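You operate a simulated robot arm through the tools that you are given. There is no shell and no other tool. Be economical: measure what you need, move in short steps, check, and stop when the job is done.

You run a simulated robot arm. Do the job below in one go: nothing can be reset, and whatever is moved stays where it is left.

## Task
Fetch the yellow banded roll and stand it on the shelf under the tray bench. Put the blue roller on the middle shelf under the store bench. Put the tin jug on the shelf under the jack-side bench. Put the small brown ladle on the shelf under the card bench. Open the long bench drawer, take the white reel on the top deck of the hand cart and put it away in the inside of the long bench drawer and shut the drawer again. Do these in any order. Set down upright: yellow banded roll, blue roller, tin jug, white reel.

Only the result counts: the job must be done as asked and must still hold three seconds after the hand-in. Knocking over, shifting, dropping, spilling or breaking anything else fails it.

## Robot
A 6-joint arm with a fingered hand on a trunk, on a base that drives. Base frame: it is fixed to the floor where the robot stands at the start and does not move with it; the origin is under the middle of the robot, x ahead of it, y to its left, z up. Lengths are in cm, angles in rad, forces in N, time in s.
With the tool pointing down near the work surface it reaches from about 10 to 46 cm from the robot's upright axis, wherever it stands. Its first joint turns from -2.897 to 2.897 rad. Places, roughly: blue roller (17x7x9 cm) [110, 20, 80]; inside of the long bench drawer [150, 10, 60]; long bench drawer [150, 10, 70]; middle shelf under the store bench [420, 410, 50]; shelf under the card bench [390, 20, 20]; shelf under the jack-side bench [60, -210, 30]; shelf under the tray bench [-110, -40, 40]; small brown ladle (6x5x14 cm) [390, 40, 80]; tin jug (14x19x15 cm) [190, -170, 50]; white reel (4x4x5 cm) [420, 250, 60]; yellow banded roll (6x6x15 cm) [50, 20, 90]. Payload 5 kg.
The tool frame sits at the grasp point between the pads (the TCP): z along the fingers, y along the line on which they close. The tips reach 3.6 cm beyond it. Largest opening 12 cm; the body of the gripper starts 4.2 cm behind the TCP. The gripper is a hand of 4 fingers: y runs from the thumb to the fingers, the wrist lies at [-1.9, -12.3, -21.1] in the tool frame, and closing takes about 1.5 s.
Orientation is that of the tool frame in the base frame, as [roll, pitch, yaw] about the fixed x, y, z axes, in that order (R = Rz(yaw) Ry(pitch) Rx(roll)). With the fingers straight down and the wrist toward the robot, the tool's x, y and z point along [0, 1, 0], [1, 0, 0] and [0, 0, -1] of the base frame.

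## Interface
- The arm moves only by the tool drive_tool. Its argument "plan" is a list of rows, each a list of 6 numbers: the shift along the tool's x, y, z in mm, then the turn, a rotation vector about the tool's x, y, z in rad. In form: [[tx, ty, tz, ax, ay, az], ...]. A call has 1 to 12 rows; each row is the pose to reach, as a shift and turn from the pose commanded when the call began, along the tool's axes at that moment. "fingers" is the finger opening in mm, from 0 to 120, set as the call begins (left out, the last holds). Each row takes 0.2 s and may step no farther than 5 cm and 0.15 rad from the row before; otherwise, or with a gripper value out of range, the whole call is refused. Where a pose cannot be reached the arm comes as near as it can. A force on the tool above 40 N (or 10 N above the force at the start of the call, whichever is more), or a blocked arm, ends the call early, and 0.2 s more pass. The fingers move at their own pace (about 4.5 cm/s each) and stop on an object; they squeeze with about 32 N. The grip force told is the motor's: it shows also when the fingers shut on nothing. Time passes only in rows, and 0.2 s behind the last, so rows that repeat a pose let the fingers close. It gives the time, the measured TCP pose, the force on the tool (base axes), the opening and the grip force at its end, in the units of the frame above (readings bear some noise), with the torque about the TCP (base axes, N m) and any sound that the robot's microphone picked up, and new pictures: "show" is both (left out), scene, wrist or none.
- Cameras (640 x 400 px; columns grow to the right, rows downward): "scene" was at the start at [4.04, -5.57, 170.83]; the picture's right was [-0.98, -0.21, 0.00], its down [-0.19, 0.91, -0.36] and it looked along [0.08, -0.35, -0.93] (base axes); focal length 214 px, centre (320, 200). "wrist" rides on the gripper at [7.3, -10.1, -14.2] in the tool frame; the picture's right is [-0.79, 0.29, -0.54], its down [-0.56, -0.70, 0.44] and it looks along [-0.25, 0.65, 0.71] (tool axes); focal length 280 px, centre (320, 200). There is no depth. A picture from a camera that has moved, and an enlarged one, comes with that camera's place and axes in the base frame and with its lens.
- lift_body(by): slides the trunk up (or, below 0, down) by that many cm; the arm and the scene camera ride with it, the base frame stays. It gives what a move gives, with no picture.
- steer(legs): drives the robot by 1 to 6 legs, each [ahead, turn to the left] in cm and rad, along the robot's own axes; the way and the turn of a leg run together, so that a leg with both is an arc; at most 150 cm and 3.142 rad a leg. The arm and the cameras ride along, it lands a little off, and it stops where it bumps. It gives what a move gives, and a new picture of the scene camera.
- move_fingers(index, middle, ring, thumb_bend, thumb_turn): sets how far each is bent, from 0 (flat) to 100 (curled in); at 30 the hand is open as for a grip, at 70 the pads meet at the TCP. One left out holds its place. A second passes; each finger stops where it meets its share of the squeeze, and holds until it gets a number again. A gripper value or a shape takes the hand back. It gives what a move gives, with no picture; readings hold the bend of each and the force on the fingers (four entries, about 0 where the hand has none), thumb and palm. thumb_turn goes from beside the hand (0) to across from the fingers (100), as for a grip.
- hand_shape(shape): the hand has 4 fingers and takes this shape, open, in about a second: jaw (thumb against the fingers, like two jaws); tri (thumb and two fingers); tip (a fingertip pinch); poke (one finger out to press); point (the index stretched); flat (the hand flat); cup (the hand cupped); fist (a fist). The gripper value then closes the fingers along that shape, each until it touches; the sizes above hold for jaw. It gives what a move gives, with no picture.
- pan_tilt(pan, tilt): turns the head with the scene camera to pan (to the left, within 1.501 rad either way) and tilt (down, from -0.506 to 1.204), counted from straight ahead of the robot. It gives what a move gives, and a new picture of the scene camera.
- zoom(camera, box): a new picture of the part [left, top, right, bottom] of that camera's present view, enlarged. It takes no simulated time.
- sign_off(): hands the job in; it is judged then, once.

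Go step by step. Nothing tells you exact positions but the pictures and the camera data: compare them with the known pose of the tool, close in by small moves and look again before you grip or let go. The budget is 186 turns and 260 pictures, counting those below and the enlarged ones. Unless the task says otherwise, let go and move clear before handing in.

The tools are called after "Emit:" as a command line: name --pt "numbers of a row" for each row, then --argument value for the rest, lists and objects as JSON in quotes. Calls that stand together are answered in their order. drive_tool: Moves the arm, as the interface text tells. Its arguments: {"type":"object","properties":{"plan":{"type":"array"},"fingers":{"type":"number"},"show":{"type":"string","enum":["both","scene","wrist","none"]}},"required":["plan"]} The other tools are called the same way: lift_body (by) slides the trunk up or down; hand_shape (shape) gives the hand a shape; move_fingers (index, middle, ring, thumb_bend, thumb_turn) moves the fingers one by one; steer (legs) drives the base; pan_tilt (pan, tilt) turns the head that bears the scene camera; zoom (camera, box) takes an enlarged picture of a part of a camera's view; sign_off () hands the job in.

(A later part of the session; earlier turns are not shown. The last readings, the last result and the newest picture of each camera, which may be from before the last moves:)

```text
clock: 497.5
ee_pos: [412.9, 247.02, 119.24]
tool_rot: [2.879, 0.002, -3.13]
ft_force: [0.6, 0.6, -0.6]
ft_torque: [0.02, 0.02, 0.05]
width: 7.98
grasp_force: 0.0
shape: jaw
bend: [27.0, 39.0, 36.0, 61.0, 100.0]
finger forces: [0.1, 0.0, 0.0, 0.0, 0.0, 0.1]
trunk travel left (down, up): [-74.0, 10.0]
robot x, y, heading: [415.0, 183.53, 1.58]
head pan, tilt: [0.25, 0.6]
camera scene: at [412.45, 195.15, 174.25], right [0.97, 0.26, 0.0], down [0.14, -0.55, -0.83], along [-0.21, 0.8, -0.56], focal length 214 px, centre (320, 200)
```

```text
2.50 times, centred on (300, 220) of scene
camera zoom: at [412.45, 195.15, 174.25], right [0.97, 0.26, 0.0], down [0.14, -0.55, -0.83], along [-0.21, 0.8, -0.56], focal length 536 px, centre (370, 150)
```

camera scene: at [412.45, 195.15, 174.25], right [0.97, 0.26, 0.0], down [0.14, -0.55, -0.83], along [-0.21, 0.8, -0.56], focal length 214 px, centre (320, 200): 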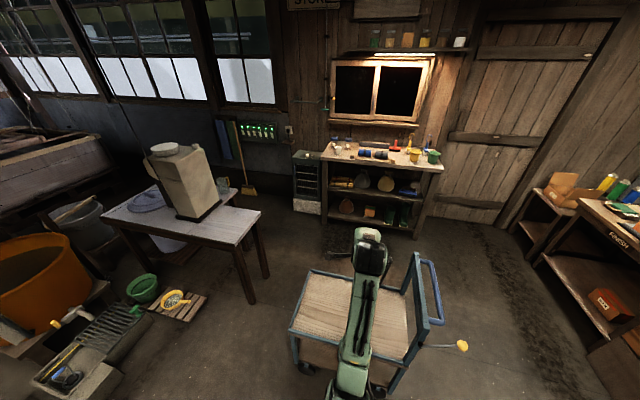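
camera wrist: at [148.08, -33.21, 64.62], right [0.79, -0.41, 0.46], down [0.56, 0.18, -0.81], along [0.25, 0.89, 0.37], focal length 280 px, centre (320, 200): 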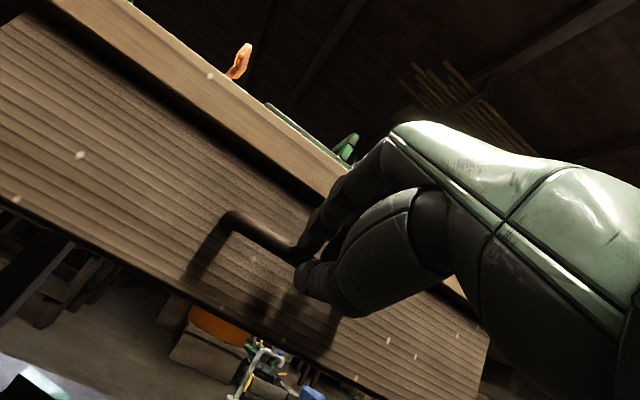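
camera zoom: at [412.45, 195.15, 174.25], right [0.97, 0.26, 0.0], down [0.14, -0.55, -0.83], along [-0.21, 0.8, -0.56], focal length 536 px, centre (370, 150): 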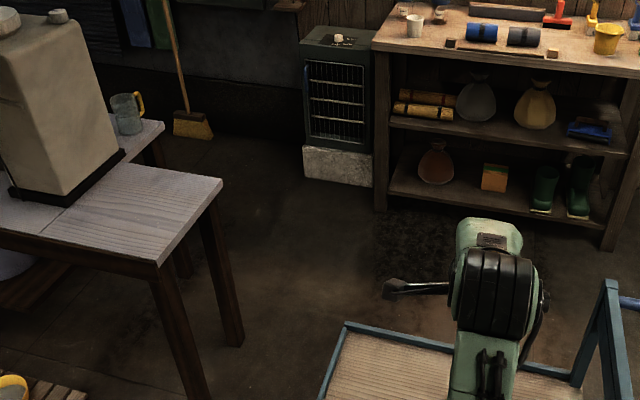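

The arm hides the reel; I back up 14 cm, lower 32 cm and use both cameras.

Emit:
steer --legs '[[-14, 0]]'

Emit:
lift_body --by -32

Emit:
zoom --camera "wrist" --box '[0, 0, 640, 400]'

Emit:
zoom --camera "scene" --box '[260, 200, 460, 360]'

```text
clock: 498.9
ee_pos: [413.25, 233.1, 119.03]
tool_rot: [2.882, 0.0, -3.135]
ft_force: [-0.8, 0.1, -0.3]
ft_torque: [0.04, 0.0, 0.04]
width: 8.01
grasp_force: 0.0
shape: jaw
bend: [27.0, 39.0, 36.0, 61.0, 100.0]
finger forces: [0.1, 0.0, 0.0, 0.0, 0.0, 0.0]
trunk travel left (down, up): [-74.0, 10.0]
robot x, y, heading: [415.21, 169.82, 1.575]
head pan, tilt: [0.25, 0.6]
camera scene: at [412.6, 181.38, 174.24], right [0.97, 0.25, 0.0], down [0.14, -0.55, -0.82], along [-0.21, 0.8, -0.57], focal length 214 px, centre (320, 200)
```

scene: 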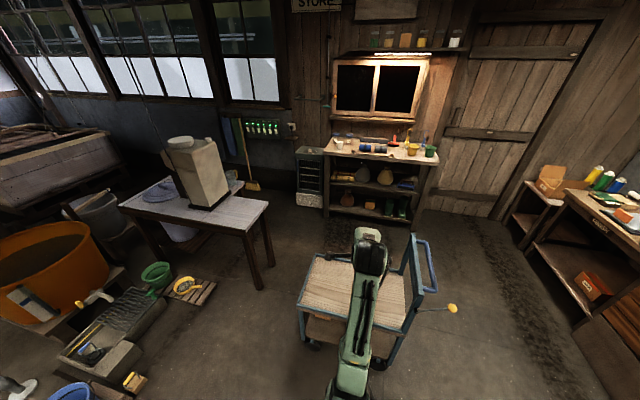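

```text
clock: 502.1
ee_pos: [413.19, 233.02, 87.18]
tool_rot: [2.88, 0.0, -3.135]
ft_force: [0.2, -0.5, -0.5]
ft_torque: [-0.03, 0.0, 0.03]
width: 7.99
grasp_force: 0.0
shape: jaw
bend: [27.0, 39.0, 36.0, 61.0, 100.0]
finger forces: [0.0, 0.0, 0.0, 0.0, 0.0, 0.0]
trunk travel left (down, up): [-42.0, 42.0]
robot x, y, heading: [415.18, 169.95, 1.58]
head pan, tilt: [0.25, 0.6]
```

```text
1.00 times, centred on (320, 200) of wrist (not enlarged: the box is as wide or as high as the picture)
camera zoom: at [406.0, 219.44, 98.37], right [0.79, 0.14, 0.6], down [0.56, -0.56, -0.61], along [0.25, 0.82, -0.52], focal length 280 px, centre (320, 200)
```

zoom: 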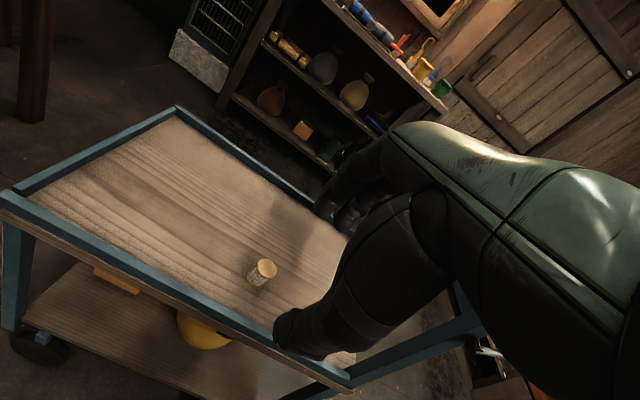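

```text
2.50 times, centred on (360, 280) of scene
camera zoom: at [412.6, 181.23, 142.25], right [0.97, 0.25, 0.0], down [0.14, -0.55, -0.83], along [-0.21, 0.8, -0.56], focal length 536 px, centre (220, 0)
```

zoom: 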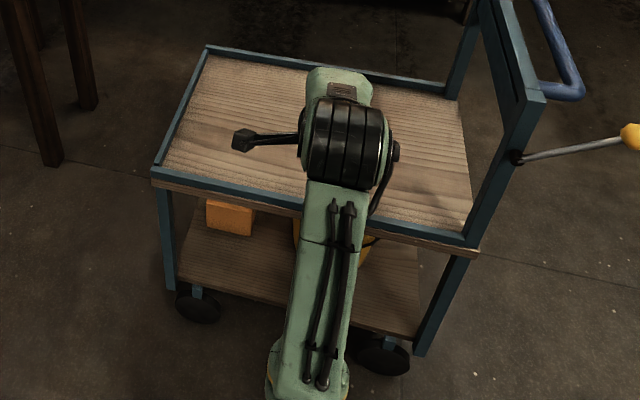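

Reel estimated at (416.6,249.8), base ≈57. I turn slightly, go forward 15 cm, and lower to just above it for a check.

Emit:
steer --legs '[[0, -0.044], [15.5, 0]]'

Emit:
lift_body --by -15

Emit:
zoom --camera "wrist" --box '[0, 0, 640, 400]'

```text
clock: 503.9
ee_pos: [416.97, 248.39, 87.16]
tool_rot: [2.88, 0.003, 3.1]
ft_force: [0.7, 0.5, 0.2]
ft_torque: [-0.05, -0.05, 0.03]
width: 8.01
grasp_force: 0.0
shape: jaw
bend: [27.0, 39.0, 36.0, 61.0, 100.0]
finger forces: [0.0, 0.0, 0.0, 0.0, 0.0, 0.0]
trunk travel left (down, up): [-42.0, 42.0]
robot x, y, heading: [415.24, 185.02, 1.531]
head pan, tilt: [0.25, 0.6]
camera scene: at [413.78, 196.74, 142.24], right [0.98, 0.21, 0.0], down [0.12, -0.55, -0.82], along [-0.17, 0.81, -0.57], focal length 214 px, centre (320, 200)
```

scene: 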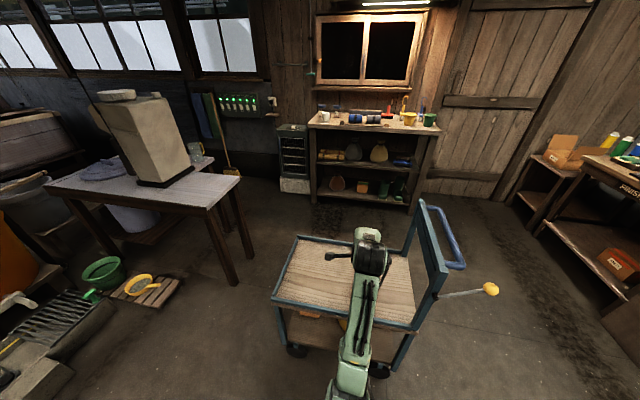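

```text
clock: 505.7
ee_pos: [416.93, 248.15, 72.17]
tool_rot: [2.88, 0.002, 3.1]
ft_force: [-1.1, -0.5, -0.1]
ft_torque: [0.02, -0.03, 0.01]
width: 7.99
grasp_force: 0.0
shape: jaw
bend: [27.0, 39.0, 36.0, 61.0, 100.0]
finger forces: [0.1, 0.1, 0.0, 0.0, 0.0, 0.0]
trunk travel left (down, up): [-27.0, 57.0]
robot x, y, heading: [415.38, 185.03, 1.534]
head pan, tilt: [0.25, 0.6]
```

```text
1.00 times, centred on (320, 200) of wrist (not enlarged: the box is as wide or as high as the picture)
camera zoom: at [409.04, 235.09, 83.37], right [0.79, 0.11, 0.6], down [0.54, -0.58, -0.61], along [0.29, 0.8, -0.52], focal length 280 px, centre (320, 200)
```

zoom: 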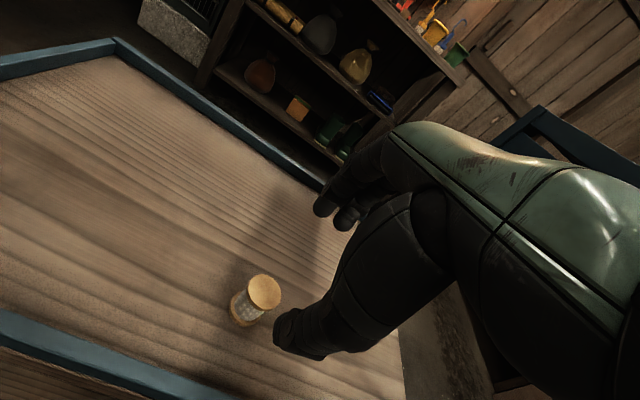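

Emit:
drive_tool --pt "-5 19 5 0 0 0" --show "none"

Emit:
lift_body --by -5.5

Emit:
zoom --camera "wrist" --box '[120, 150, 440, 400]'

```text
clock: 506.1
ee_pos: [417.7, 250.28, 72.25]
tool_rot: [2.881, 0.001, 3.099]
ft_force: [0.4, -0.8, 0.5]
ft_torque: [-0.03, 0.0, 0.02]
width: 8.0
grasp_force: 0.0
shape: jaw
bend: [27.0, 39.0, 36.0, 61.0, 100.0]
finger forces: [0.0, 0.0, 0.1, 0.0, 0.0, 0.1]
trunk travel left (down, up): [-27.0, 57.0]
robot x, y, heading: [415.43, 185.02, 1.527]
head pan, tilt: [0.25, 0.6]
```

```text
clock: 507.0
ee_pos: [417.61, 250.23, 66.73]
tool_rot: [2.879, 0.001, 3.1]
ft_force: [-0.4, -0.2, 0.2]
ft_torque: [0.0, 0.02, 0.0]
width: 7.99
grasp_force: 0.0
shape: jaw
bend: [27.0, 39.0, 36.0, 61.0, 100.0]
finger forces: [0.0, 0.0, 0.1, 0.0, 0.1, 0.0]
trunk travel left (down, up): [-21.5, 62.5]
robot x, y, heading: [415.69, 185.03, 1.535]
head pan, tilt: [0.25, 0.6]
```

```text
1.60 times, centred on (280, 275) of wrist
camera zoom: at [409.75, 237.0, 77.95], right [0.79, 0.11, 0.6], down [0.54, -0.58, -0.61], along [0.29, 0.8, -0.52], focal length 449 px, centre (384, 80)
```

zoom: 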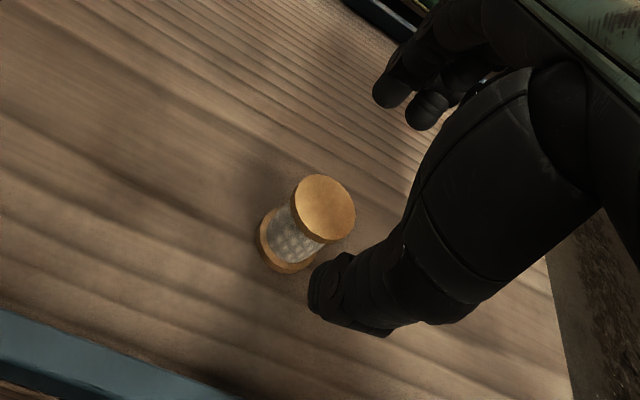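

Now well fixed: reel at (417.9,251.8), top z≈59.5. I go forward 1 cm, lower 6.4 cm and close.

Emit:
drive_tool --pt "-2 11 3 0 0 0" --show "none"

Emit:
lift_body --by -6.4

Emit:
zoom --camera "wrist" --box '[120, 150, 440, 400]'

```text
clock: 507.4
ee_pos: [417.79, 251.32, 66.62]
tool_rot: [2.878, 0.001, 3.1]
ft_force: [0.1, -0.2, -0.4]
ft_torque: [0.01, 0.0, 0.01]
width: 7.98
grasp_force: 0.1
shape: jaw
bend: [27.0, 39.0, 36.0, 61.0, 100.0]
finger forces: [0.0, 0.0, 0.0, 0.0, 0.1, 0.0]
trunk travel left (down, up): [-21.5, 62.5]
robot x, y, heading: [415.7, 185.47, 1.528]
head pan, tilt: [0.25, 0.6]
```

```text
clock: 508.5
ee_pos: [417.85, 251.29, 60.27]
tool_rot: [2.88, 0.002, 3.1]
ft_force: [0.1, 0.5, -0.1]
ft_torque: [0.0, -0.04, 0.0]
width: 7.99
grasp_force: 0.1
shape: jaw
bend: [27.0, 39.0, 36.0, 61.0, 100.0]
finger forces: [0.0, 0.0, 0.0, 0.0, 0.1, 0.0]
trunk travel left (down, up): [-15.1, 68.9]
robot x, y, heading: [415.7, 185.32, 1.528]
head pan, tilt: [0.25, 0.6]
```

```text
1.60 times, centred on (280, 275) of wrist
camera zoom: at [409.96, 238.1, 71.45], right [0.79, 0.11, 0.6], down [0.54, -0.58, -0.61], along [0.29, 0.8, -0.52], focal length 449 px, centre (384, 80)
```

zoom: 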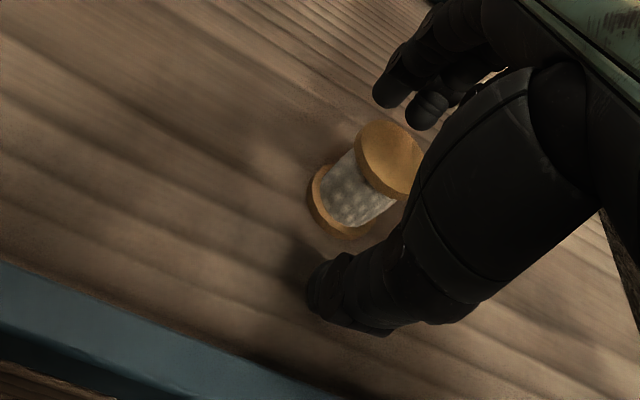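

Emit:
drive_tool --pt "0 0 0 0 0 0" --pt "0 0 0 0 0 0" --pt "0 0 0 0 0 0" --pt "0 0 0 0 0 0" --pt "0 0 0 0 0 0" --pt "0 0 0 0 0 0" --pt "0 0 0 0 0 0" --fingers 0 --show "none"

Emit:
zoom --camera "wrist" --box '[120, 150, 440, 400]'

```text
clock: 510.1
ee_pos: [417.91, 251.27, 60.12]
tool_rot: [2.88, 0.001, 3.099]
ft_force: [-0.1, 0.3, 0.8]
ft_torque: [-0.05, -0.01, 0.0]
width: 2.33
grasp_force: 32.0
shape: jaw
bend: [73.0, 63.0, 66.0, 75.0, 100.0]
finger forces: [16.2, 8.4, 0.0, 0.0, 26.0, 0.0]
trunk travel left (down, up): [-15.1, 68.9]
robot x, y, heading: [415.25, 185.13, 1.527]
head pan, tilt: [0.25, 0.6]
```

```text
1.60 times, centred on (280, 275) of wrist
camera zoom: at [409.96, 238.11, 71.44], right [0.79, 0.11, 0.6], down [0.54, -0.59, -0.61], along [0.29, 0.8, -0.52], focal length 449 px, centre (384, 80)
```

zoom: 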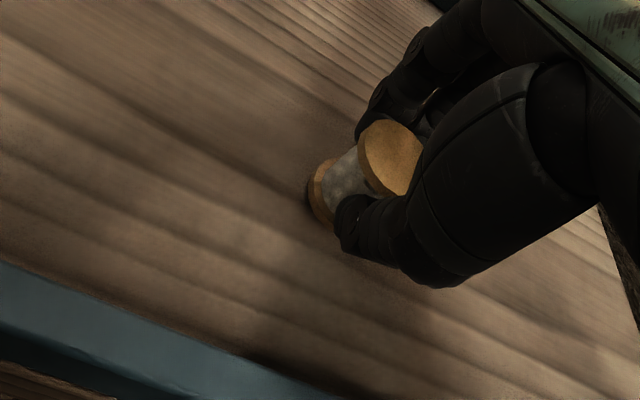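

Reel gripped. Lift and drive back to the drawer.

Emit:
lift_body --by 40

Emit:
lift_body --by 17

Emit:
steer --legs '[[-20, 0], [0, 2.096], [129, 0], [0, 1.032], [150, 0], [66, 0]]'

Emit:
zoom --camera "wrist" --box '[120, 150, 440, 400]'

```text
clock: 513.9
ee_pos: [417.85, 251.43, 100.3]
tool_rot: [2.878, 0.001, 3.099]
ft_force: [0.9, 0.0, -0.5]
ft_torque: [-0.01, 0.04, 0.02]
width: 2.31
grasp_force: 32.3
shape: jaw
bend: [73.0, 63.0, 66.0, 75.0, 100.0]
finger forces: [16.2, 8.5, 0.0, 0.0, 25.9, 0.0]
trunk travel left (down, up): [-55.1, 28.9]
robot x, y, heading: [416.16, 185.2, 1.536]
head pan, tilt: [0.25, 0.6]
```

```text
clock: 515.8
ee_pos: [417.77, 251.22, 117.36]
tool_rot: [2.881, 0.003, 3.099]
ft_force: [0.1, 0.4, -1.2]
ft_torque: [0.03, 0.01, -0.01]
width: 2.3
grasp_force: 31.7
shape: jaw
bend: [73.0, 63.0, 66.0, 75.0, 100.0]
finger forces: [16.3, 8.5, 0.0, 0.1, 26.0, 0.0]
trunk travel left (down, up): [-72.1, 11.9]
robot x, y, heading: [416.12, 185.09, 1.525]
head pan, tilt: [0.25, 0.6]
```

```text
clock: 544.9
ee_pos: [295.03, -185.09, 117.27]
tool_rot: [2.879, 0.002, -0.053]
ft_force: [-0.1, 0.2, 0.2]
ft_torque: [-0.02, -0.01, -0.02]
width: 2.28
grasp_force: 31.9
shape: jaw
bend: [73.0, 63.0, 66.0, 75.0, 100.0]
finger forces: [16.5, 8.6, 0.1, 0.0, 25.3, 0.1]
trunk travel left (down, up): [-72.1, 11.9]
robot x, y, heading: [297.36, -119.2, -1.619]
head pan, tilt: [0.25, 0.6]
camera scene: at [299.41, -130.61, 172.35], right [-0.98, -0.2, 0.0], down [-0.11, 0.55, -0.83], along [0.16, -0.81, -0.56], focal length 214 px, centre (320, 200)
```

scene: 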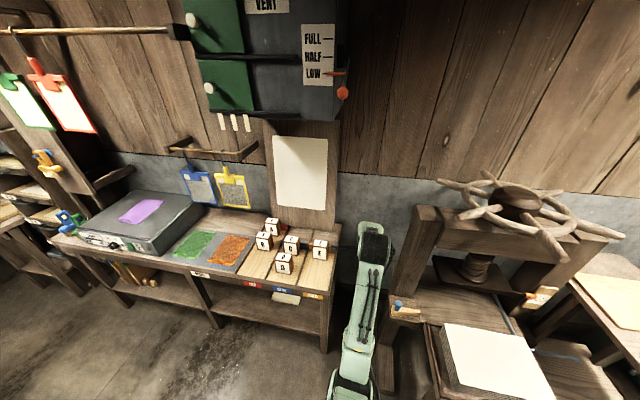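

```text
1.60 times, centred on (280, 275) of wrist
camera zoom: at [303.03, -172.07, 128.45], right [-0.79, -0.1, 0.6], down [-0.53, 0.59, -0.61], along [-0.29, -0.8, -0.52], focal length 449 px, centre (384, 80)
```

zoom: 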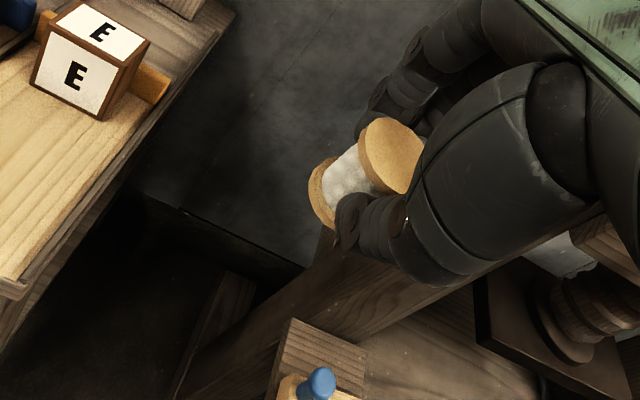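

I back up to get clear of the presses, then turn west, drive to the drawer and face it.

Emit:
steer --legs '[[-18, 0], [0, -1.5226], [130, 0], [0, -1.571]]'

Emit:
zoom --camera "scene" --box '[220, 160, 440, 360]'

```text
clock: 562.5
ee_pos: [172.12, -30.74, 117.24]
tool_rot: [2.881, 0.002, 3.061]
ft_force: [-0.3, 0.9, 1.0]
ft_torque: [0.01, 0.02, 0.0]
width: 2.27
grasp_force: 31.9
shape: jaw
bend: [73.0, 63.0, 66.0, 75.0, 100.0]
finger forces: [16.3, 9.0, 0.0, 0.1, 24.4, 0.1]
trunk travel left (down, up): [-72.1, 11.9]
robot x, y, heading: [167.16, -96.8, 1.489]
head pan, tilt: [0.25, 0.6]
camera scene: at [165.9, -85.28, 172.35], right [0.99, 0.17, 0.0], down [0.09, -0.56, -0.83], along [-0.14, 0.81, -0.56], focal length 214 px, centre (320, 200)
```

scene: 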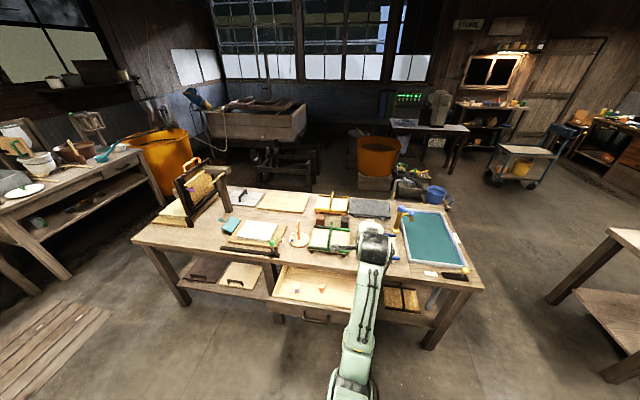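

```text
2.00 times, centred on (330, 260) of scene
camera zoom: at [165.9, -85.28, 172.35], right [0.99, 0.17, 0.0], down [0.09, -0.56, -0.83], along [-0.14, 0.81, -0.56], focal length 429 px, centre (300, 80)
```

zoom: 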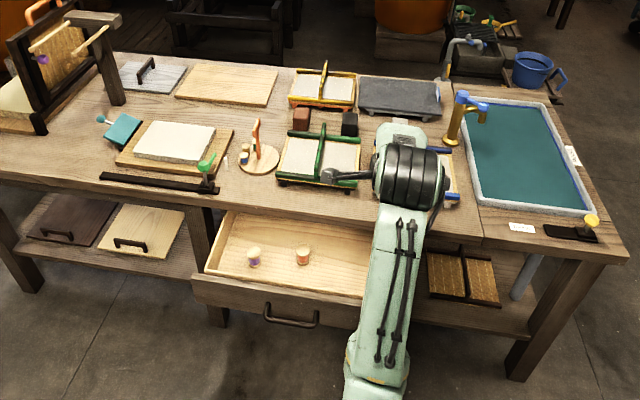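

I square up and move forward so the reel hangs over the free right part of the drawer.

Emit:
steer --legs '[[0, 0.082], [9, 0]]'

Emit:
lift_body --by -36

Emit:
zoom --camera "wrist" --box '[0, 0, 640, 400]'

Emit:
zoom --camera "scene" --box '[240, 160, 420, 320]'

```text
clock: 564.1
ee_pos: [166.7, -21.89, 117.29]
tool_rot: [2.88, 0.002, 3.141]
ft_force: [-0.7, 0.8, -0.4]
ft_torque: [0.01, 0.03, -0.02]
width: 2.27
grasp_force: 31.8
shape: jaw
bend: [73.0, 63.0, 66.0, 75.0, 100.0]
finger forces: [16.4, 8.9, 0.0, 0.1, 24.6, 0.0]
trunk travel left (down, up): [-72.1, 11.9]
robot x, y, heading: [167.46, -88.21, 1.569]
head pan, tilt: [0.25, 0.6]
camera scene: at [164.89, -76.68, 172.35], right [0.97, 0.25, 0.0], down [0.14, -0.55, -0.82], along [-0.2, 0.8, -0.57], focal length 214 px, centre (320, 200)
```

scene: 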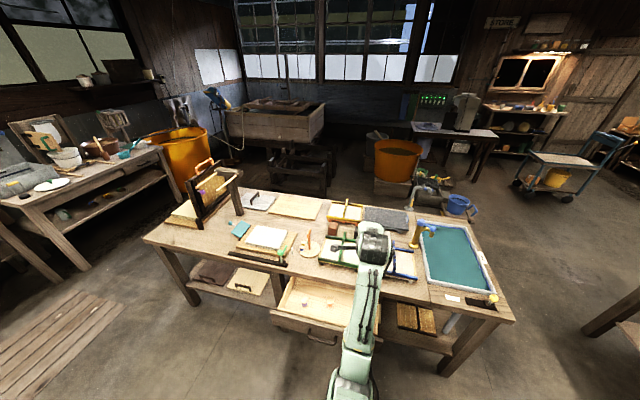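

```text
clock: 567.6
ee_pos: [166.68, -21.8, 81.18]
tool_rot: [2.88, 0.002, 3.141]
ft_force: [-0.7, 0.7, 0.0]
ft_torque: [0.03, 0.04, 0.04]
width: 2.23
grasp_force: 32.5
shape: jaw
bend: [73.0, 63.0, 66.0, 75.0, 100.0]
finger forces: [16.5, 8.9, 0.0, 0.0, 24.7, 0.0]
trunk travel left (down, up): [-36.1, 47.9]
robot x, y, heading: [167.3, -88.29, 1.571]
head pan, tilt: [0.25, 0.6]
```

```text
1.00 times, centred on (320, 200) of wrist (not enlarged: the box is as wide or as high as the picture)
camera zoom: at [159.4, -35.42, 92.44], right [0.79, 0.14, 0.6], down [0.56, -0.56, -0.61], along [0.25, 0.82, -0.52], focal length 280 px, centre (320, 200)
```

zoom: 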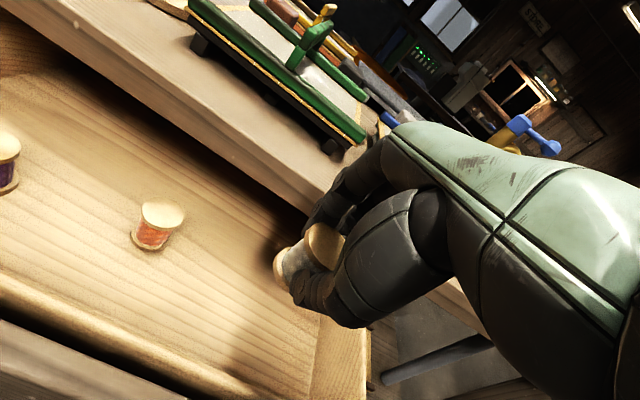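

```text
2.50 times, centred on (330, 240) of scene
camera zoom: at [164.94, -76.72, 136.35], right [0.97, 0.25, 0.0], down [0.14, -0.55, -0.83], along [-0.2, 0.8, -0.56], focal length 536 px, centre (295, 100)
```

zoom: 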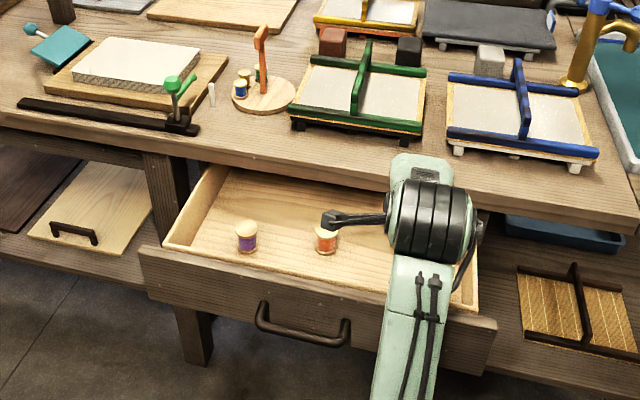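

Good spot with ample room; I pull back 1.7 cm from the bench edge and lower into the drawer.

Emit:
drive_tool --pt "0 -16 -4 0 0 0" --show "none"

Emit:
lift_body --by -9

Emit:
zoom --camera "wrist" --box '[0, 0, 640, 400]'

```text
clock: 568.0
ee_pos: [166.7, -23.65, 81.33]
tool_rot: [2.88, 0.002, 3.141]
ft_force: [-0.1, 0.5, 0.0]
ft_torque: [-0.01, -0.02, 0.01]
width: 2.22
grasp_force: 32.1
shape: jaw
bend: [73.0, 63.0, 66.0, 75.0, 100.0]
finger forces: [16.4, 8.9, 0.0, 0.0, 24.6, 0.0]
trunk travel left (down, up): [-36.1, 47.9]
robot x, y, heading: [167.32, -88.31, 1.575]
head pan, tilt: [0.25, 0.6]
```

```text
clock: 569.3
ee_pos: [166.76, -23.53, 72.25]
tool_rot: [2.879, 0.002, 3.141]
ft_force: [0.4, 0.2, 0.2]
ft_torque: [0.0, 0.04, -0.03]
width: 2.23
grasp_force: 31.9
shape: jaw
bend: [73.0, 63.0, 66.0, 75.0, 100.0]
finger forces: [17.5, 9.4, 0.1, 0.0, 26.0, 0.1]
trunk travel left (down, up): [-27.1, 56.9]
robot x, y, heading: [167.28, -88.76, 1.577]
head pan, tilt: [0.25, 0.6]
```

```text
1.00 times, centred on (320, 200) of wrist (not enlarged: the box is as wide or as high as the picture)
camera zoom: at [159.44, -37.14, 83.4], right [0.79, 0.14, 0.6], down [0.56, -0.56, -0.61], along [0.25, 0.82, -0.52], focal length 280 px, centre (320, 200)
```

zoom: 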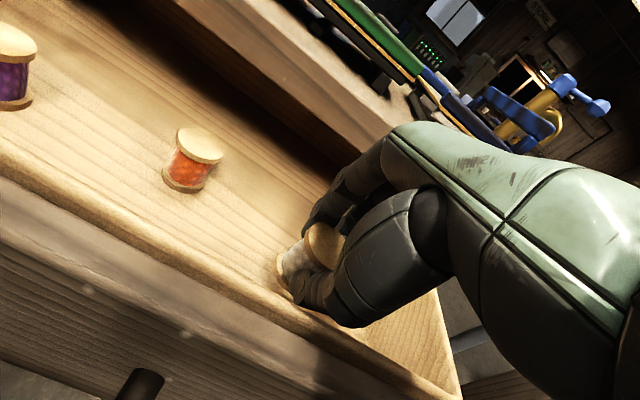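

Clear of the front wall by about 4 cm. Lower in small steps.

Emit:
lift_body --by -1

Emit:
lift_body --by -0.6

Emit:
lift_body --by -0.6

```text
clock: 569.9
ee_pos: [166.69, -23.61, 71.33]
tool_rot: [2.879, 0.002, -3.141]
ft_force: [0.4, 0.5, 0.4]
ft_torque: [0.0, -0.04, 0.01]
width: 2.25
grasp_force: 32.0
shape: jaw
bend: [73.0, 63.0, 66.0, 75.0, 100.0]
finger forces: [17.5, 9.4, 0.1, 0.1, 26.1, 0.0]
trunk travel left (down, up): [-26.1, 57.9]
robot x, y, heading: [167.5, -88.0, 1.568]
head pan, tilt: [0.25, 0.6]
```

```text
clock: 570.4
ee_pos: [166.72, -23.6, 70.55]
tool_rot: [2.879, 0.001, -3.141]
ft_force: [-0.5, -0.6, 1.0]
ft_torque: [-0.09, 0.01, -0.01]
width: 2.23
grasp_force: 31.9
shape: jaw
bend: [73.0, 63.0, 66.0, 75.0, 100.0]
finger forces: [17.5, 9.5, 0.0, 0.1, 27.5, 0.0]
trunk travel left (down, up): [-25.5, 58.5]
robot x, y, heading: [167.28, -88.26, 1.569]
head pan, tilt: [0.25, 0.6]
```

```text
clock: 571.0
ee_pos: [166.67, -23.66, 70.11]
tool_rot: [2.881, 0.002, 3.141]
ft_force: [0.3, -0.7, -0.8]
ft_torque: [0.01, 0.02, 0.0]
width: 2.24
grasp_force: 32.0
shape: jaw
bend: [73.0, 63.0, 66.0, 75.0, 100.0]
finger forces: [17.3, 9.6, 0.0, 0.1, 26.2, 0.1]
trunk travel left (down, up): [-24.9, 59.1]
robot x, y, heading: [167.09, -88.21, 1.568]
head pan, tilt: [0.25, 0.6]
```

Emit:
lift_body --by -0.5

Emit:
lift_body --by -0.5

Emit:
zoom --camera "wrist" --box '[120, 100, 440, 350]'

```text
clock: 571.5
ee_pos: [166.81, -23.66, 69.48]
tool_rot: [2.881, 0.0, 3.141]
ft_force: [0.7, -0.6, 0.1]
ft_torque: [0.03, -0.03, -0.01]
width: 2.21
grasp_force: 31.7
shape: jaw
bend: [73.0, 63.0, 66.0, 75.0, 100.0]
finger forces: [17.4, 9.5, 0.0, 0.0, 26.1, 0.0]
trunk travel left (down, up): [-24.4, 59.6]
robot x, y, heading: [166.88, -87.9, 1.571]
head pan, tilt: [0.25, 0.6]
```

```text
clock: 572.0
ee_pos: [166.67, -23.58, 69.06]
tool_rot: [2.879, 0.002, 3.141]
ft_force: [-0.4, -0.5, 0.5]
ft_torque: [-0.04, -0.01, -0.01]
width: 2.23
grasp_force: 32.2
shape: jaw
bend: [73.0, 63.0, 66.0, 75.0, 100.0]
finger forces: [17.4, 9.5, 0.0, 0.0, 26.2, 0.0]
trunk travel left (down, up): [-23.9, 60.1]
robot x, y, heading: [167.17, -88.33, 1.571]
head pan, tilt: [0.25, 0.6]
```

```text
1.60 times, centred on (280, 225) of wrist
camera zoom: at [159.44, -37.13, 80.2], right [0.79, 0.14, 0.6], down [0.56, -0.56, -0.61], along [0.25, 0.82, -0.52], focal length 449 px, centre (384, 160)
```

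zoom: 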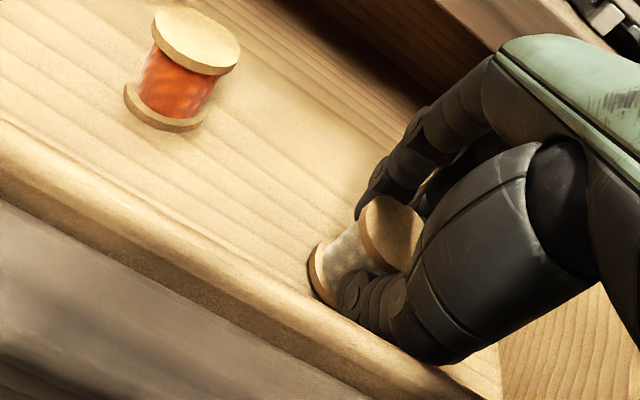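

Emit:
lift_body --by -0.5

Emit:
lift_body --by -0.5

Emit:
lift_body --by -0.4

```text
clock: 572.6
ee_pos: [166.68, -23.53, 68.69]
tool_rot: [2.876, 0.003, 3.139]
ft_force: [-0.7, 2.3, 11.5]
ft_torque: [-0.05, -0.03, 0.02]
width: 2.33
grasp_force: 32.1
shape: jaw
bend: [73.0, 63.0, 66.0, 76.0, 100.0]
finger forces: [20.3, 10.5, 0.0, 0.0, 29.5, 0.1]
trunk travel left (down, up): [-23.4, 60.6]
robot x, y, heading: [167.53, -88.21, 1.575]
head pan, tilt: [0.25, 0.6]
```

```text
clock: 573.1
ee_pos: [166.75, -23.76, 68.48]
tool_rot: [2.873, 0.003, 3.14]
ft_force: [-0.4, -0.6, 27.5]
ft_torque: [0.03, -0.05, 0.01]
width: 2.52
grasp_force: 31.7
shape: jaw
bend: [73.0, 62.0, 66.0, 78.0, 100.0]
finger forces: [22.3, 12.6, 0.0, 0.1, 33.7, 0.0]
trunk travel left (down, up): [-22.9, 61.1]
robot x, y, heading: [167.42, -88.32, 1.574]
head pan, tilt: [0.25, 0.6]
```

```text
clock: 573.6
ee_pos: [166.84, -23.4, 68.35]
tool_rot: [2.86, 0.0, -3.14]
ft_force: [0.0, 2.0, 18.8]
ft_torque: [-0.13, -0.03, 0.0]
width: 2.54
grasp_force: 32.0
shape: jaw
bend: [73.0, 62.0, 66.0, 79.0, 100.0]
finger forces: [22.6, 13.5, 0.0, 0.0, 34.4, 0.1]
trunk travel left (down, up): [-22.5, 61.5]
robot x, y, heading: [167.38, -88.04, 1.576]
head pan, tilt: [0.25, 0.6]
stopped: the force on the tool passed its limit at 42 N (the readings are from after the stop); the commanded pose is now the measured one
```

Contact. Ease up and release.

Emit:
lift_body --by 0.7

Emit:
drive_tool --pt "0 0 0 0 0 0" --pt "0 0 0 0 0 0" --pt "0 0 0 0 0 0" --pt "0 0 0 0 0 0" --pt "0 0 0 0 0 0" --fingers 80 --show "none"

Emit:
zoom --camera "wrist" --box '[120, 100, 440, 350]'

```text
clock: 574.2
ee_pos: [166.7, -23.48, 68.53]
tool_rot: [2.874, 0.002, 3.141]
ft_force: [0.6, -0.1, 1.7]
ft_torque: [-0.04, -0.03, 0.02]
width: 2.43
grasp_force: 31.7
shape: jaw
bend: [73.0, 63.0, 66.0, 78.0, 100.0]
finger forces: [19.3, 12.3, 0.0, 0.1, 27.2, 0.1]
trunk travel left (down, up): [-23.2, 60.8]
robot x, y, heading: [167.39, -88.53, 1.569]
head pan, tilt: [0.25, 0.6]
```

```text
clock: 575.4
ee_pos: [166.73, -23.48, 68.75]
tool_rot: [2.869, 0.003, -3.14]
ft_force: [-0.2, -1.2, 3.6]
ft_torque: [-0.19, 0.03, -0.03]
width: 7.94
grasp_force: 0.0
shape: jaw
bend: [27.0, 39.0, 36.0, 62.0, 100.0]
finger forces: [0.0, 0.0, 0.0, 0.0, 3.5, 0.0]
trunk travel left (down, up): [-23.2, 60.8]
robot x, y, heading: [167.18, -88.17, 1.571]
head pan, tilt: [0.25, 0.6]
```

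```text
1.60 times, centred on (280, 225) of wrist
camera zoom: at [159.44, -37.15, 79.78], right [0.79, 0.13, 0.6], down [0.56, -0.56, -0.61], along [0.25, 0.82, -0.51], focal length 449 px, centre (384, 160)
```

zoom: 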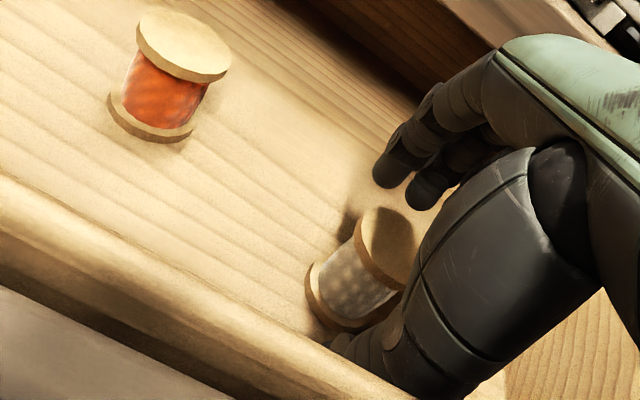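

The reel stands upright. Raise the hand straight up and look.

Emit:
lift_body --by 12

Emit:
zoom --camera "wrist" --box '[0, 0, 640, 400]'

```text
clock: 576.9
ee_pos: [166.83, -23.43, 80.65]
tool_rot: [2.871, 0.002, 3.141]
ft_force: [0.5, 0.7, 0.4]
ft_torque: [-0.02, 0.03, 0.02]
width: 7.97
grasp_force: 0.2
shape: jaw
bend: [27.0, 39.0, 36.0, 61.0, 100.0]
finger forces: [0.1, 0.1, 0.1, 0.0, 0.0, 0.0]
trunk travel left (down, up): [-35.2, 48.8]
robot x, y, heading: [167.25, -88.06, 1.567]
head pan, tilt: [0.25, 0.6]
```

```text
1.00 times, centred on (320, 200) of wrist (not enlarged: the box is as wide or as high as the picture)
camera zoom: at [159.45, -37.11, 91.74], right [0.79, 0.13, 0.6], down [0.56, -0.56, -0.61], along [0.25, 0.82, -0.51], focal length 280 px, centre (320, 200)
```

zoom: 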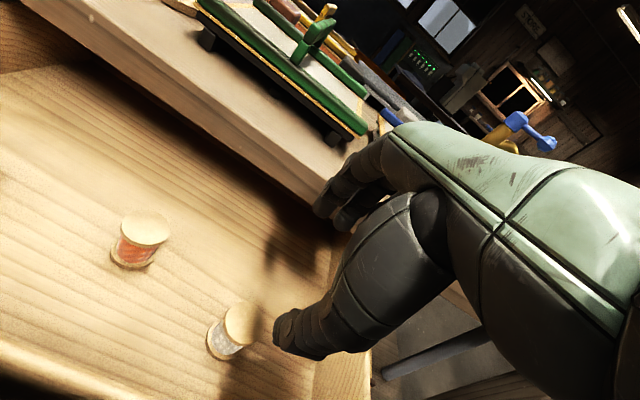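

Reel is upright in the drawer. I raise, back off and line up with the handle again to push the drawer shut.

Emit:
lift_body --by 22

Emit:
steer --legs '[[0, -0.4], [-28, 0], [0, 0.4]]'

Emit:
drive_tool --pt "0 0 0 -0.14 0 0" --pt "0 0 0 -0.28 0 0" --pt "0 0 0 -0.42 0 0" --pt "0 0 0 -0.56 0 0" --pt "0 0 0 -0.7 0 0" --pt "0 0 0 -0.84 0 0" --pt "0 0 0 -0.95 0 0" --show "none"

```text
clock: 579.2
ee_pos: [166.67, -23.59, 102.7]
tool_rot: [2.872, 0.001, 3.141]
ft_force: [0.7, -0.4, 0.4]
ft_torque: [-0.01, -0.01, 0.0]
width: 7.97
grasp_force: 0.1
shape: jaw
bend: [27.0, 39.0, 36.0, 61.0, 100.0]
finger forces: [0.0, 0.1, 0.1, 0.1, 0.0, 0.0]
trunk travel left (down, up): [-57.2, 26.8]
robot x, y, heading: [167.45, -88.37, 1.566]
head pan, tilt: [0.25, 0.6]
```

```text
clock: 584.0
ee_pos: [155.83, -49.73, 102.7]
tool_rot: [2.87, 0.002, -3.14]
ft_force: [0.2, 0.7, -0.3]
ft_torque: [0.02, -0.05, -0.03]
width: 7.98
grasp_force: 0.1
shape: jaw
bend: [27.0, 39.0, 36.0, 61.0, 100.0]
finger forces: [0.0, 0.0, 0.0, 0.1, 0.0, 0.0]
trunk travel left (down, up): [-57.2, 26.8]
robot x, y, heading: [156.4, -114.52, 1.57]
head pan, tilt: [0.25, 0.6]
camera scene: at [153.97, -102.88, 157.49], right [0.97, 0.25, 0.0], down [0.14, -0.55, -0.83], along [-0.2, 0.8, -0.57], focal length 214 px, centre (320, 200)
```

scene: 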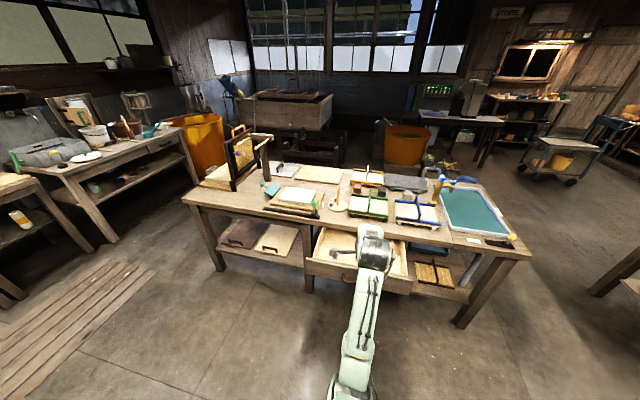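

```text
clock: 585.6
ee_pos: [155.74, -49.61, 102.75]
tool_rot: [1.92, 0.001, 3.141]
ft_force: [0.1, -0.2, -0.5]
ft_torque: [0.02, -0.01, 0.04]
width: 8.0
grasp_force: 0.0
shape: jaw
bend: [27.0, 39.0, 36.0, 61.0, 100.0]
finger forces: [0.0, 0.0, 0.0, 0.1, 0.0, 0.0]
trunk travel left (down, up): [-57.2, 26.8]
robot x, y, heading: [156.12, -114.54, 1.568]
head pan, tilt: [0.25, 0.6]
```

Emit:
lift_body --by -33.5

Emit:
zoom --camera "scene" --box '[280, 180, 440, 310]'

Emit:
zoom --camera "wrist" --box '[0, 0, 640, 400]'

```text
clock: 588.9
ee_pos: [155.8, -49.58, 69.26]
tool_rot: [1.92, 0.002, -3.14]
ft_force: [0.5, -0.7, 1.3]
ft_torque: [0.03, -0.01, 0.02]
width: 7.97
grasp_force: 0.2
shape: jaw
bend: [27.0, 39.0, 36.0, 61.0, 100.0]
finger forces: [0.0, 0.0, 0.0, 0.1, 0.0, 0.1]
trunk travel left (down, up): [-23.7, 60.3]
robot x, y, heading: [156.14, -114.51, 1.569]
head pan, tilt: [0.25, 0.6]
```

```text
3.08 times, centred on (360, 245) of scene
camera zoom: at [153.98, -102.9, 123.99], right [0.97, 0.25, 0.0], down [0.14, -0.55, -0.83], along [-0.2, 0.8, -0.56], focal length 660 px, centre (197, 62)
```

zoom: 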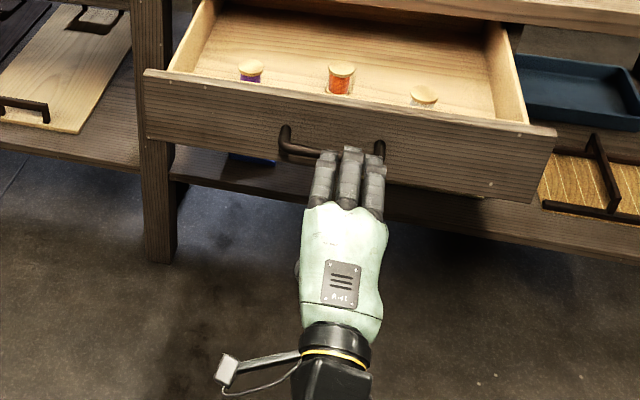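

```text
1.00 times, centred on (320, 200) of wrist (not enlarged: the box is as wide or as high as the picture)
camera zoom: at [148.49, -66.53, 64.65], right [0.79, -0.41, 0.46], down [0.56, 0.18, -0.81], along [0.25, 0.89, 0.37], focal length 280 px, centre (320, 200)
```

zoom: 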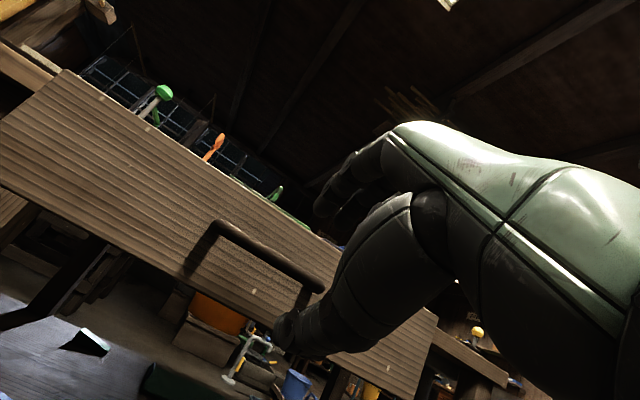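

Emit:
steer --legs '[[8, 0]]'

Emit:
zoom --camera "wrist" --box '[0, 0, 640, 400]'

```text
clock: 590.0
ee_pos: [155.89, -41.43, 69.22]
tool_rot: [1.921, 0.002, 3.139]
ft_force: [-0.1, -0.1, 0.0]
ft_torque: [-0.02, 0.0, 0.04]
width: 7.97
grasp_force: 0.1
shape: jaw
bend: [27.0, 39.0, 36.0, 61.0, 100.0]
finger forces: [0.0, 0.0, 0.0, 0.0, 0.1, 0.0]
trunk travel left (down, up): [-23.7, 60.3]
robot x, y, heading: [156.51, -106.05, 1.569]
head pan, tilt: [0.25, 0.6]
camera scene: at [154.0, -94.8, 123.98], right [0.97, 0.25, 0.0], down [0.14, -0.55, -0.82], along [-0.2, 0.8, -0.57], focal length 214 px, centre (320, 200)
```

scene: 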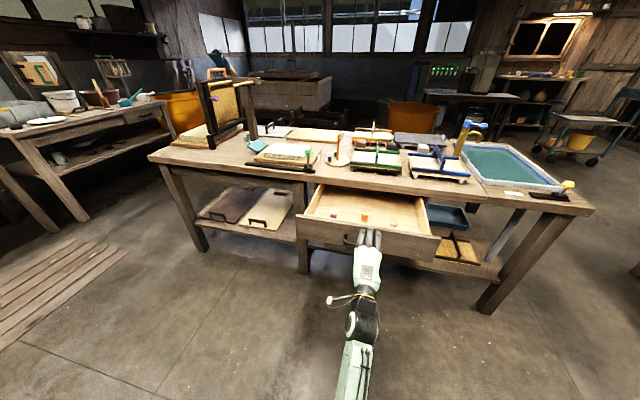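

```text
1.00 times, centred on (320, 200) of wrist (not enlarged: the box is as wide or as high as the picture)
camera zoom: at [148.56, -58.48, 64.59], right [0.79, -0.41, 0.46], down [0.56, 0.17, -0.81], along [0.25, 0.89, 0.37], focal length 280 px, centre (320, 200)
```

zoom: 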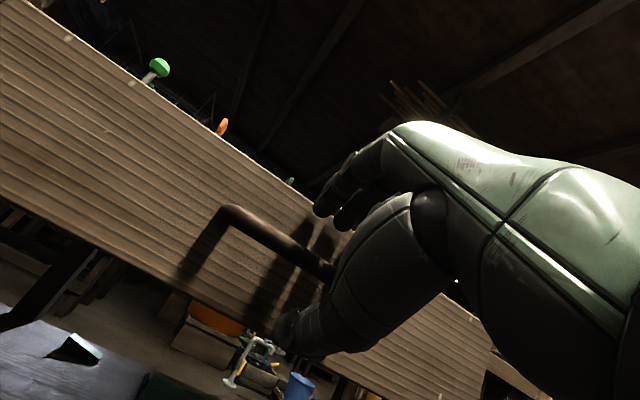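

The bar is already in the same relative spot as in the first grip. Close on it.

Emit:
drive_tool --pt "0 0 0 0 0 0" --pt "0 0 0 0 0 0" --pt "0 0 0 0 0 0" --pt "0 0 0 0 0 0" --pt "0 0 0 0 0 0" --pt "0 0 0 0 0 0" --pt "0 0 0 0 0 0" --fingers 0 --show "none"

```text
clock: 591.6
ee_pos: [155.76, -41.68, 69.13]
tool_rot: [1.924, 0.002, 3.142]
ft_force: [-0.6, -0.4, -0.8]
ft_torque: [-0.01, -0.12, 0.02]
width: 0.9
grasp_force: 32.1
shape: jaw
bend: [68.0, 69.0, 70.0, 74.0, 100.0]
finger forces: [15.9, 8.3, 3.8, 0.0, 28.6, 0.0]
trunk travel left (down, up): [-23.7, 60.3]
robot x, y, heading: [156.4, -106.53, 1.571]
head pan, tilt: [0.25, 0.6]
```

Gripped. Push the drawer in by driving ahead.

Emit:
steer --legs '[[8, 0], [8, 0], [6, 0]]'

Emit:
zoom --camera "scene" --box '[280, 160, 460, 300]'

```text
clock: 594.0
ee_pos: [156.04, -19.89, 69.22]
tool_rot: [1.922, 0.002, 3.139]
ft_force: [-8.6, 1.2, 0.8]
ft_torque: [0.01, -0.07, 0.27]
width: 0.91
grasp_force: 32.2
shape: jaw
bend: [69.0, 69.0, 70.0, 74.0, 100.0]
finger forces: [17.7, 9.1, 4.3, 0.1, 29.8, 0.0]
trunk travel left (down, up): [-23.7, 60.3]
robot x, y, heading: [156.17, -84.74, 1.572]
head pan, tilt: [0.25, 0.6]
camera scene: at [153.94, -73.21, 123.99], right [0.97, 0.24, 0.0], down [0.14, -0.55, -0.82], along [-0.2, 0.8, -0.57], focal length 214 px, centre (320, 200)
```

scene: 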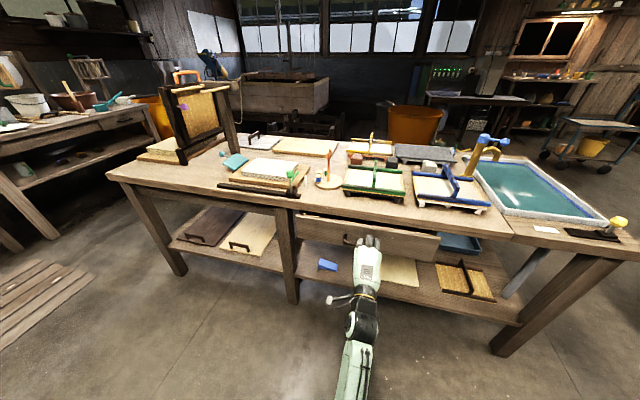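

```text
2.86 times, centred on (370, 230) of scene
camera zoom: at [153.94, -73.21, 123.99], right [0.97, 0.24, 0.0], down [0.14, -0.55, -0.82], along [-0.2, 0.8, -0.57], focal length 613 px, centre (177, 114)
```

zoom: 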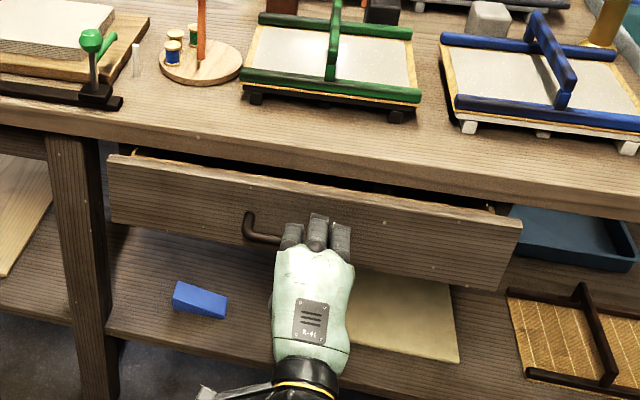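

About 3 cm remain. Push on gently.

Emit:
steer --legs '[[2.5, 0]]'

Emit:
drive_tool --pt "0 2 5 0 0 0" --pt "0 4 10 0 0 0" --show "none"

Emit:
zoom --camera "scene" --box '[280, 160, 460, 300]'

```text
clock: 594.8
ee_pos: [155.9, -17.49, 69.18]
tool_rot: [1.921, 0.002, 3.141]
ft_force: [-4.2, 1.2, -0.7]
ft_torque: [0.03, -0.14, 0.13]
width: 0.91
grasp_force: 32.2
shape: jaw
bend: [69.0, 69.0, 70.0, 74.0, 100.0]
finger forces: [17.1, 9.0, 4.2, 0.0, 30.4, 0.1]
trunk travel left (down, up): [-23.7, 60.3]
robot x, y, heading: [156.21, -82.6, 1.568]
head pan, tilt: [0.25, 0.6]
camera scene: at [153.98, -70.73, 123.99], right [0.97, 0.24, 0.0], down [0.14, -0.55, -0.82], along [-0.2, 0.8, -0.57], focal length 214 px, centre (320, 200)
```

scene: 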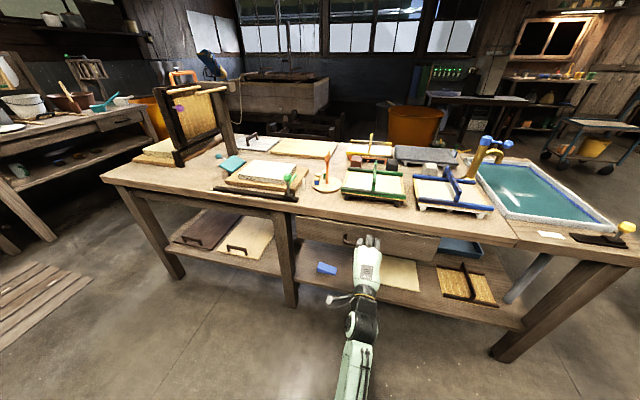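

```text
clock: 595.4
ee_pos: [155.89, -16.3, 69.21]
tool_rot: [1.919, 0.001, 3.138]
ft_force: [1.1, 0.6, 0.3]
ft_torque: [0.0, -0.17, 0.0]
width: 0.89
grasp_force: 31.5
shape: jaw
bend: [69.0, 69.0, 70.0, 74.0, 100.0]
finger forces: [17.4, 9.1, 4.6, 0.0, 30.4, 0.0]
trunk travel left (down, up): [-23.7, 60.3]
robot x, y, heading: [156.1, -82.31, 1.571]
head pan, tilt: [0.25, 0.6]
```

```text
2.86 times, centred on (370, 230) of scene
camera zoom: at [154.04, -70.79, 123.99], right [0.97, 0.24, 0.0], down [0.14, -0.55, -0.83], along [-0.2, 0.8, -0.56], focal length 613 px, centre (177, 114)
```

zoom: 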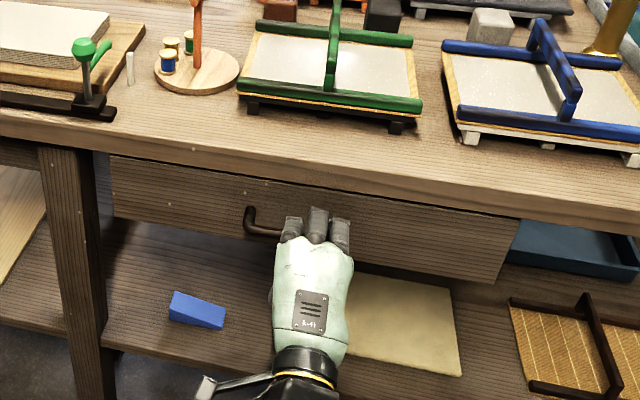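

Nearly shut; push gently until it stops.

Emit:
drive_tool --pt "0 1 3 0 0 0" --pt "0 2 6 0 0 0" --pt "0 3 9 0 0 0" --pt "0 4 12 0 0 0" --show "none"

```text
clock: 596.4
ee_pos: [155.95, -15.31, 69.34]
tool_rot: [1.917, 0.0, -3.14]
ft_force: [-2.6, -33.4, -1.4]
ft_torque: [-0.56, -0.11, 0.0]
width: 1.09
grasp_force: 32.2
shape: jaw
bend: [71.0, 71.0, 71.0, 74.0, 100.0]
finger forces: [15.3, 7.6, 3.5, 0.1, 37.1, 0.1]
trunk travel left (down, up): [-23.7, 60.3]
robot x, y, heading: [156.19, -82.4, 1.572]
head pan, tilt: [0.25, 0.6]
```

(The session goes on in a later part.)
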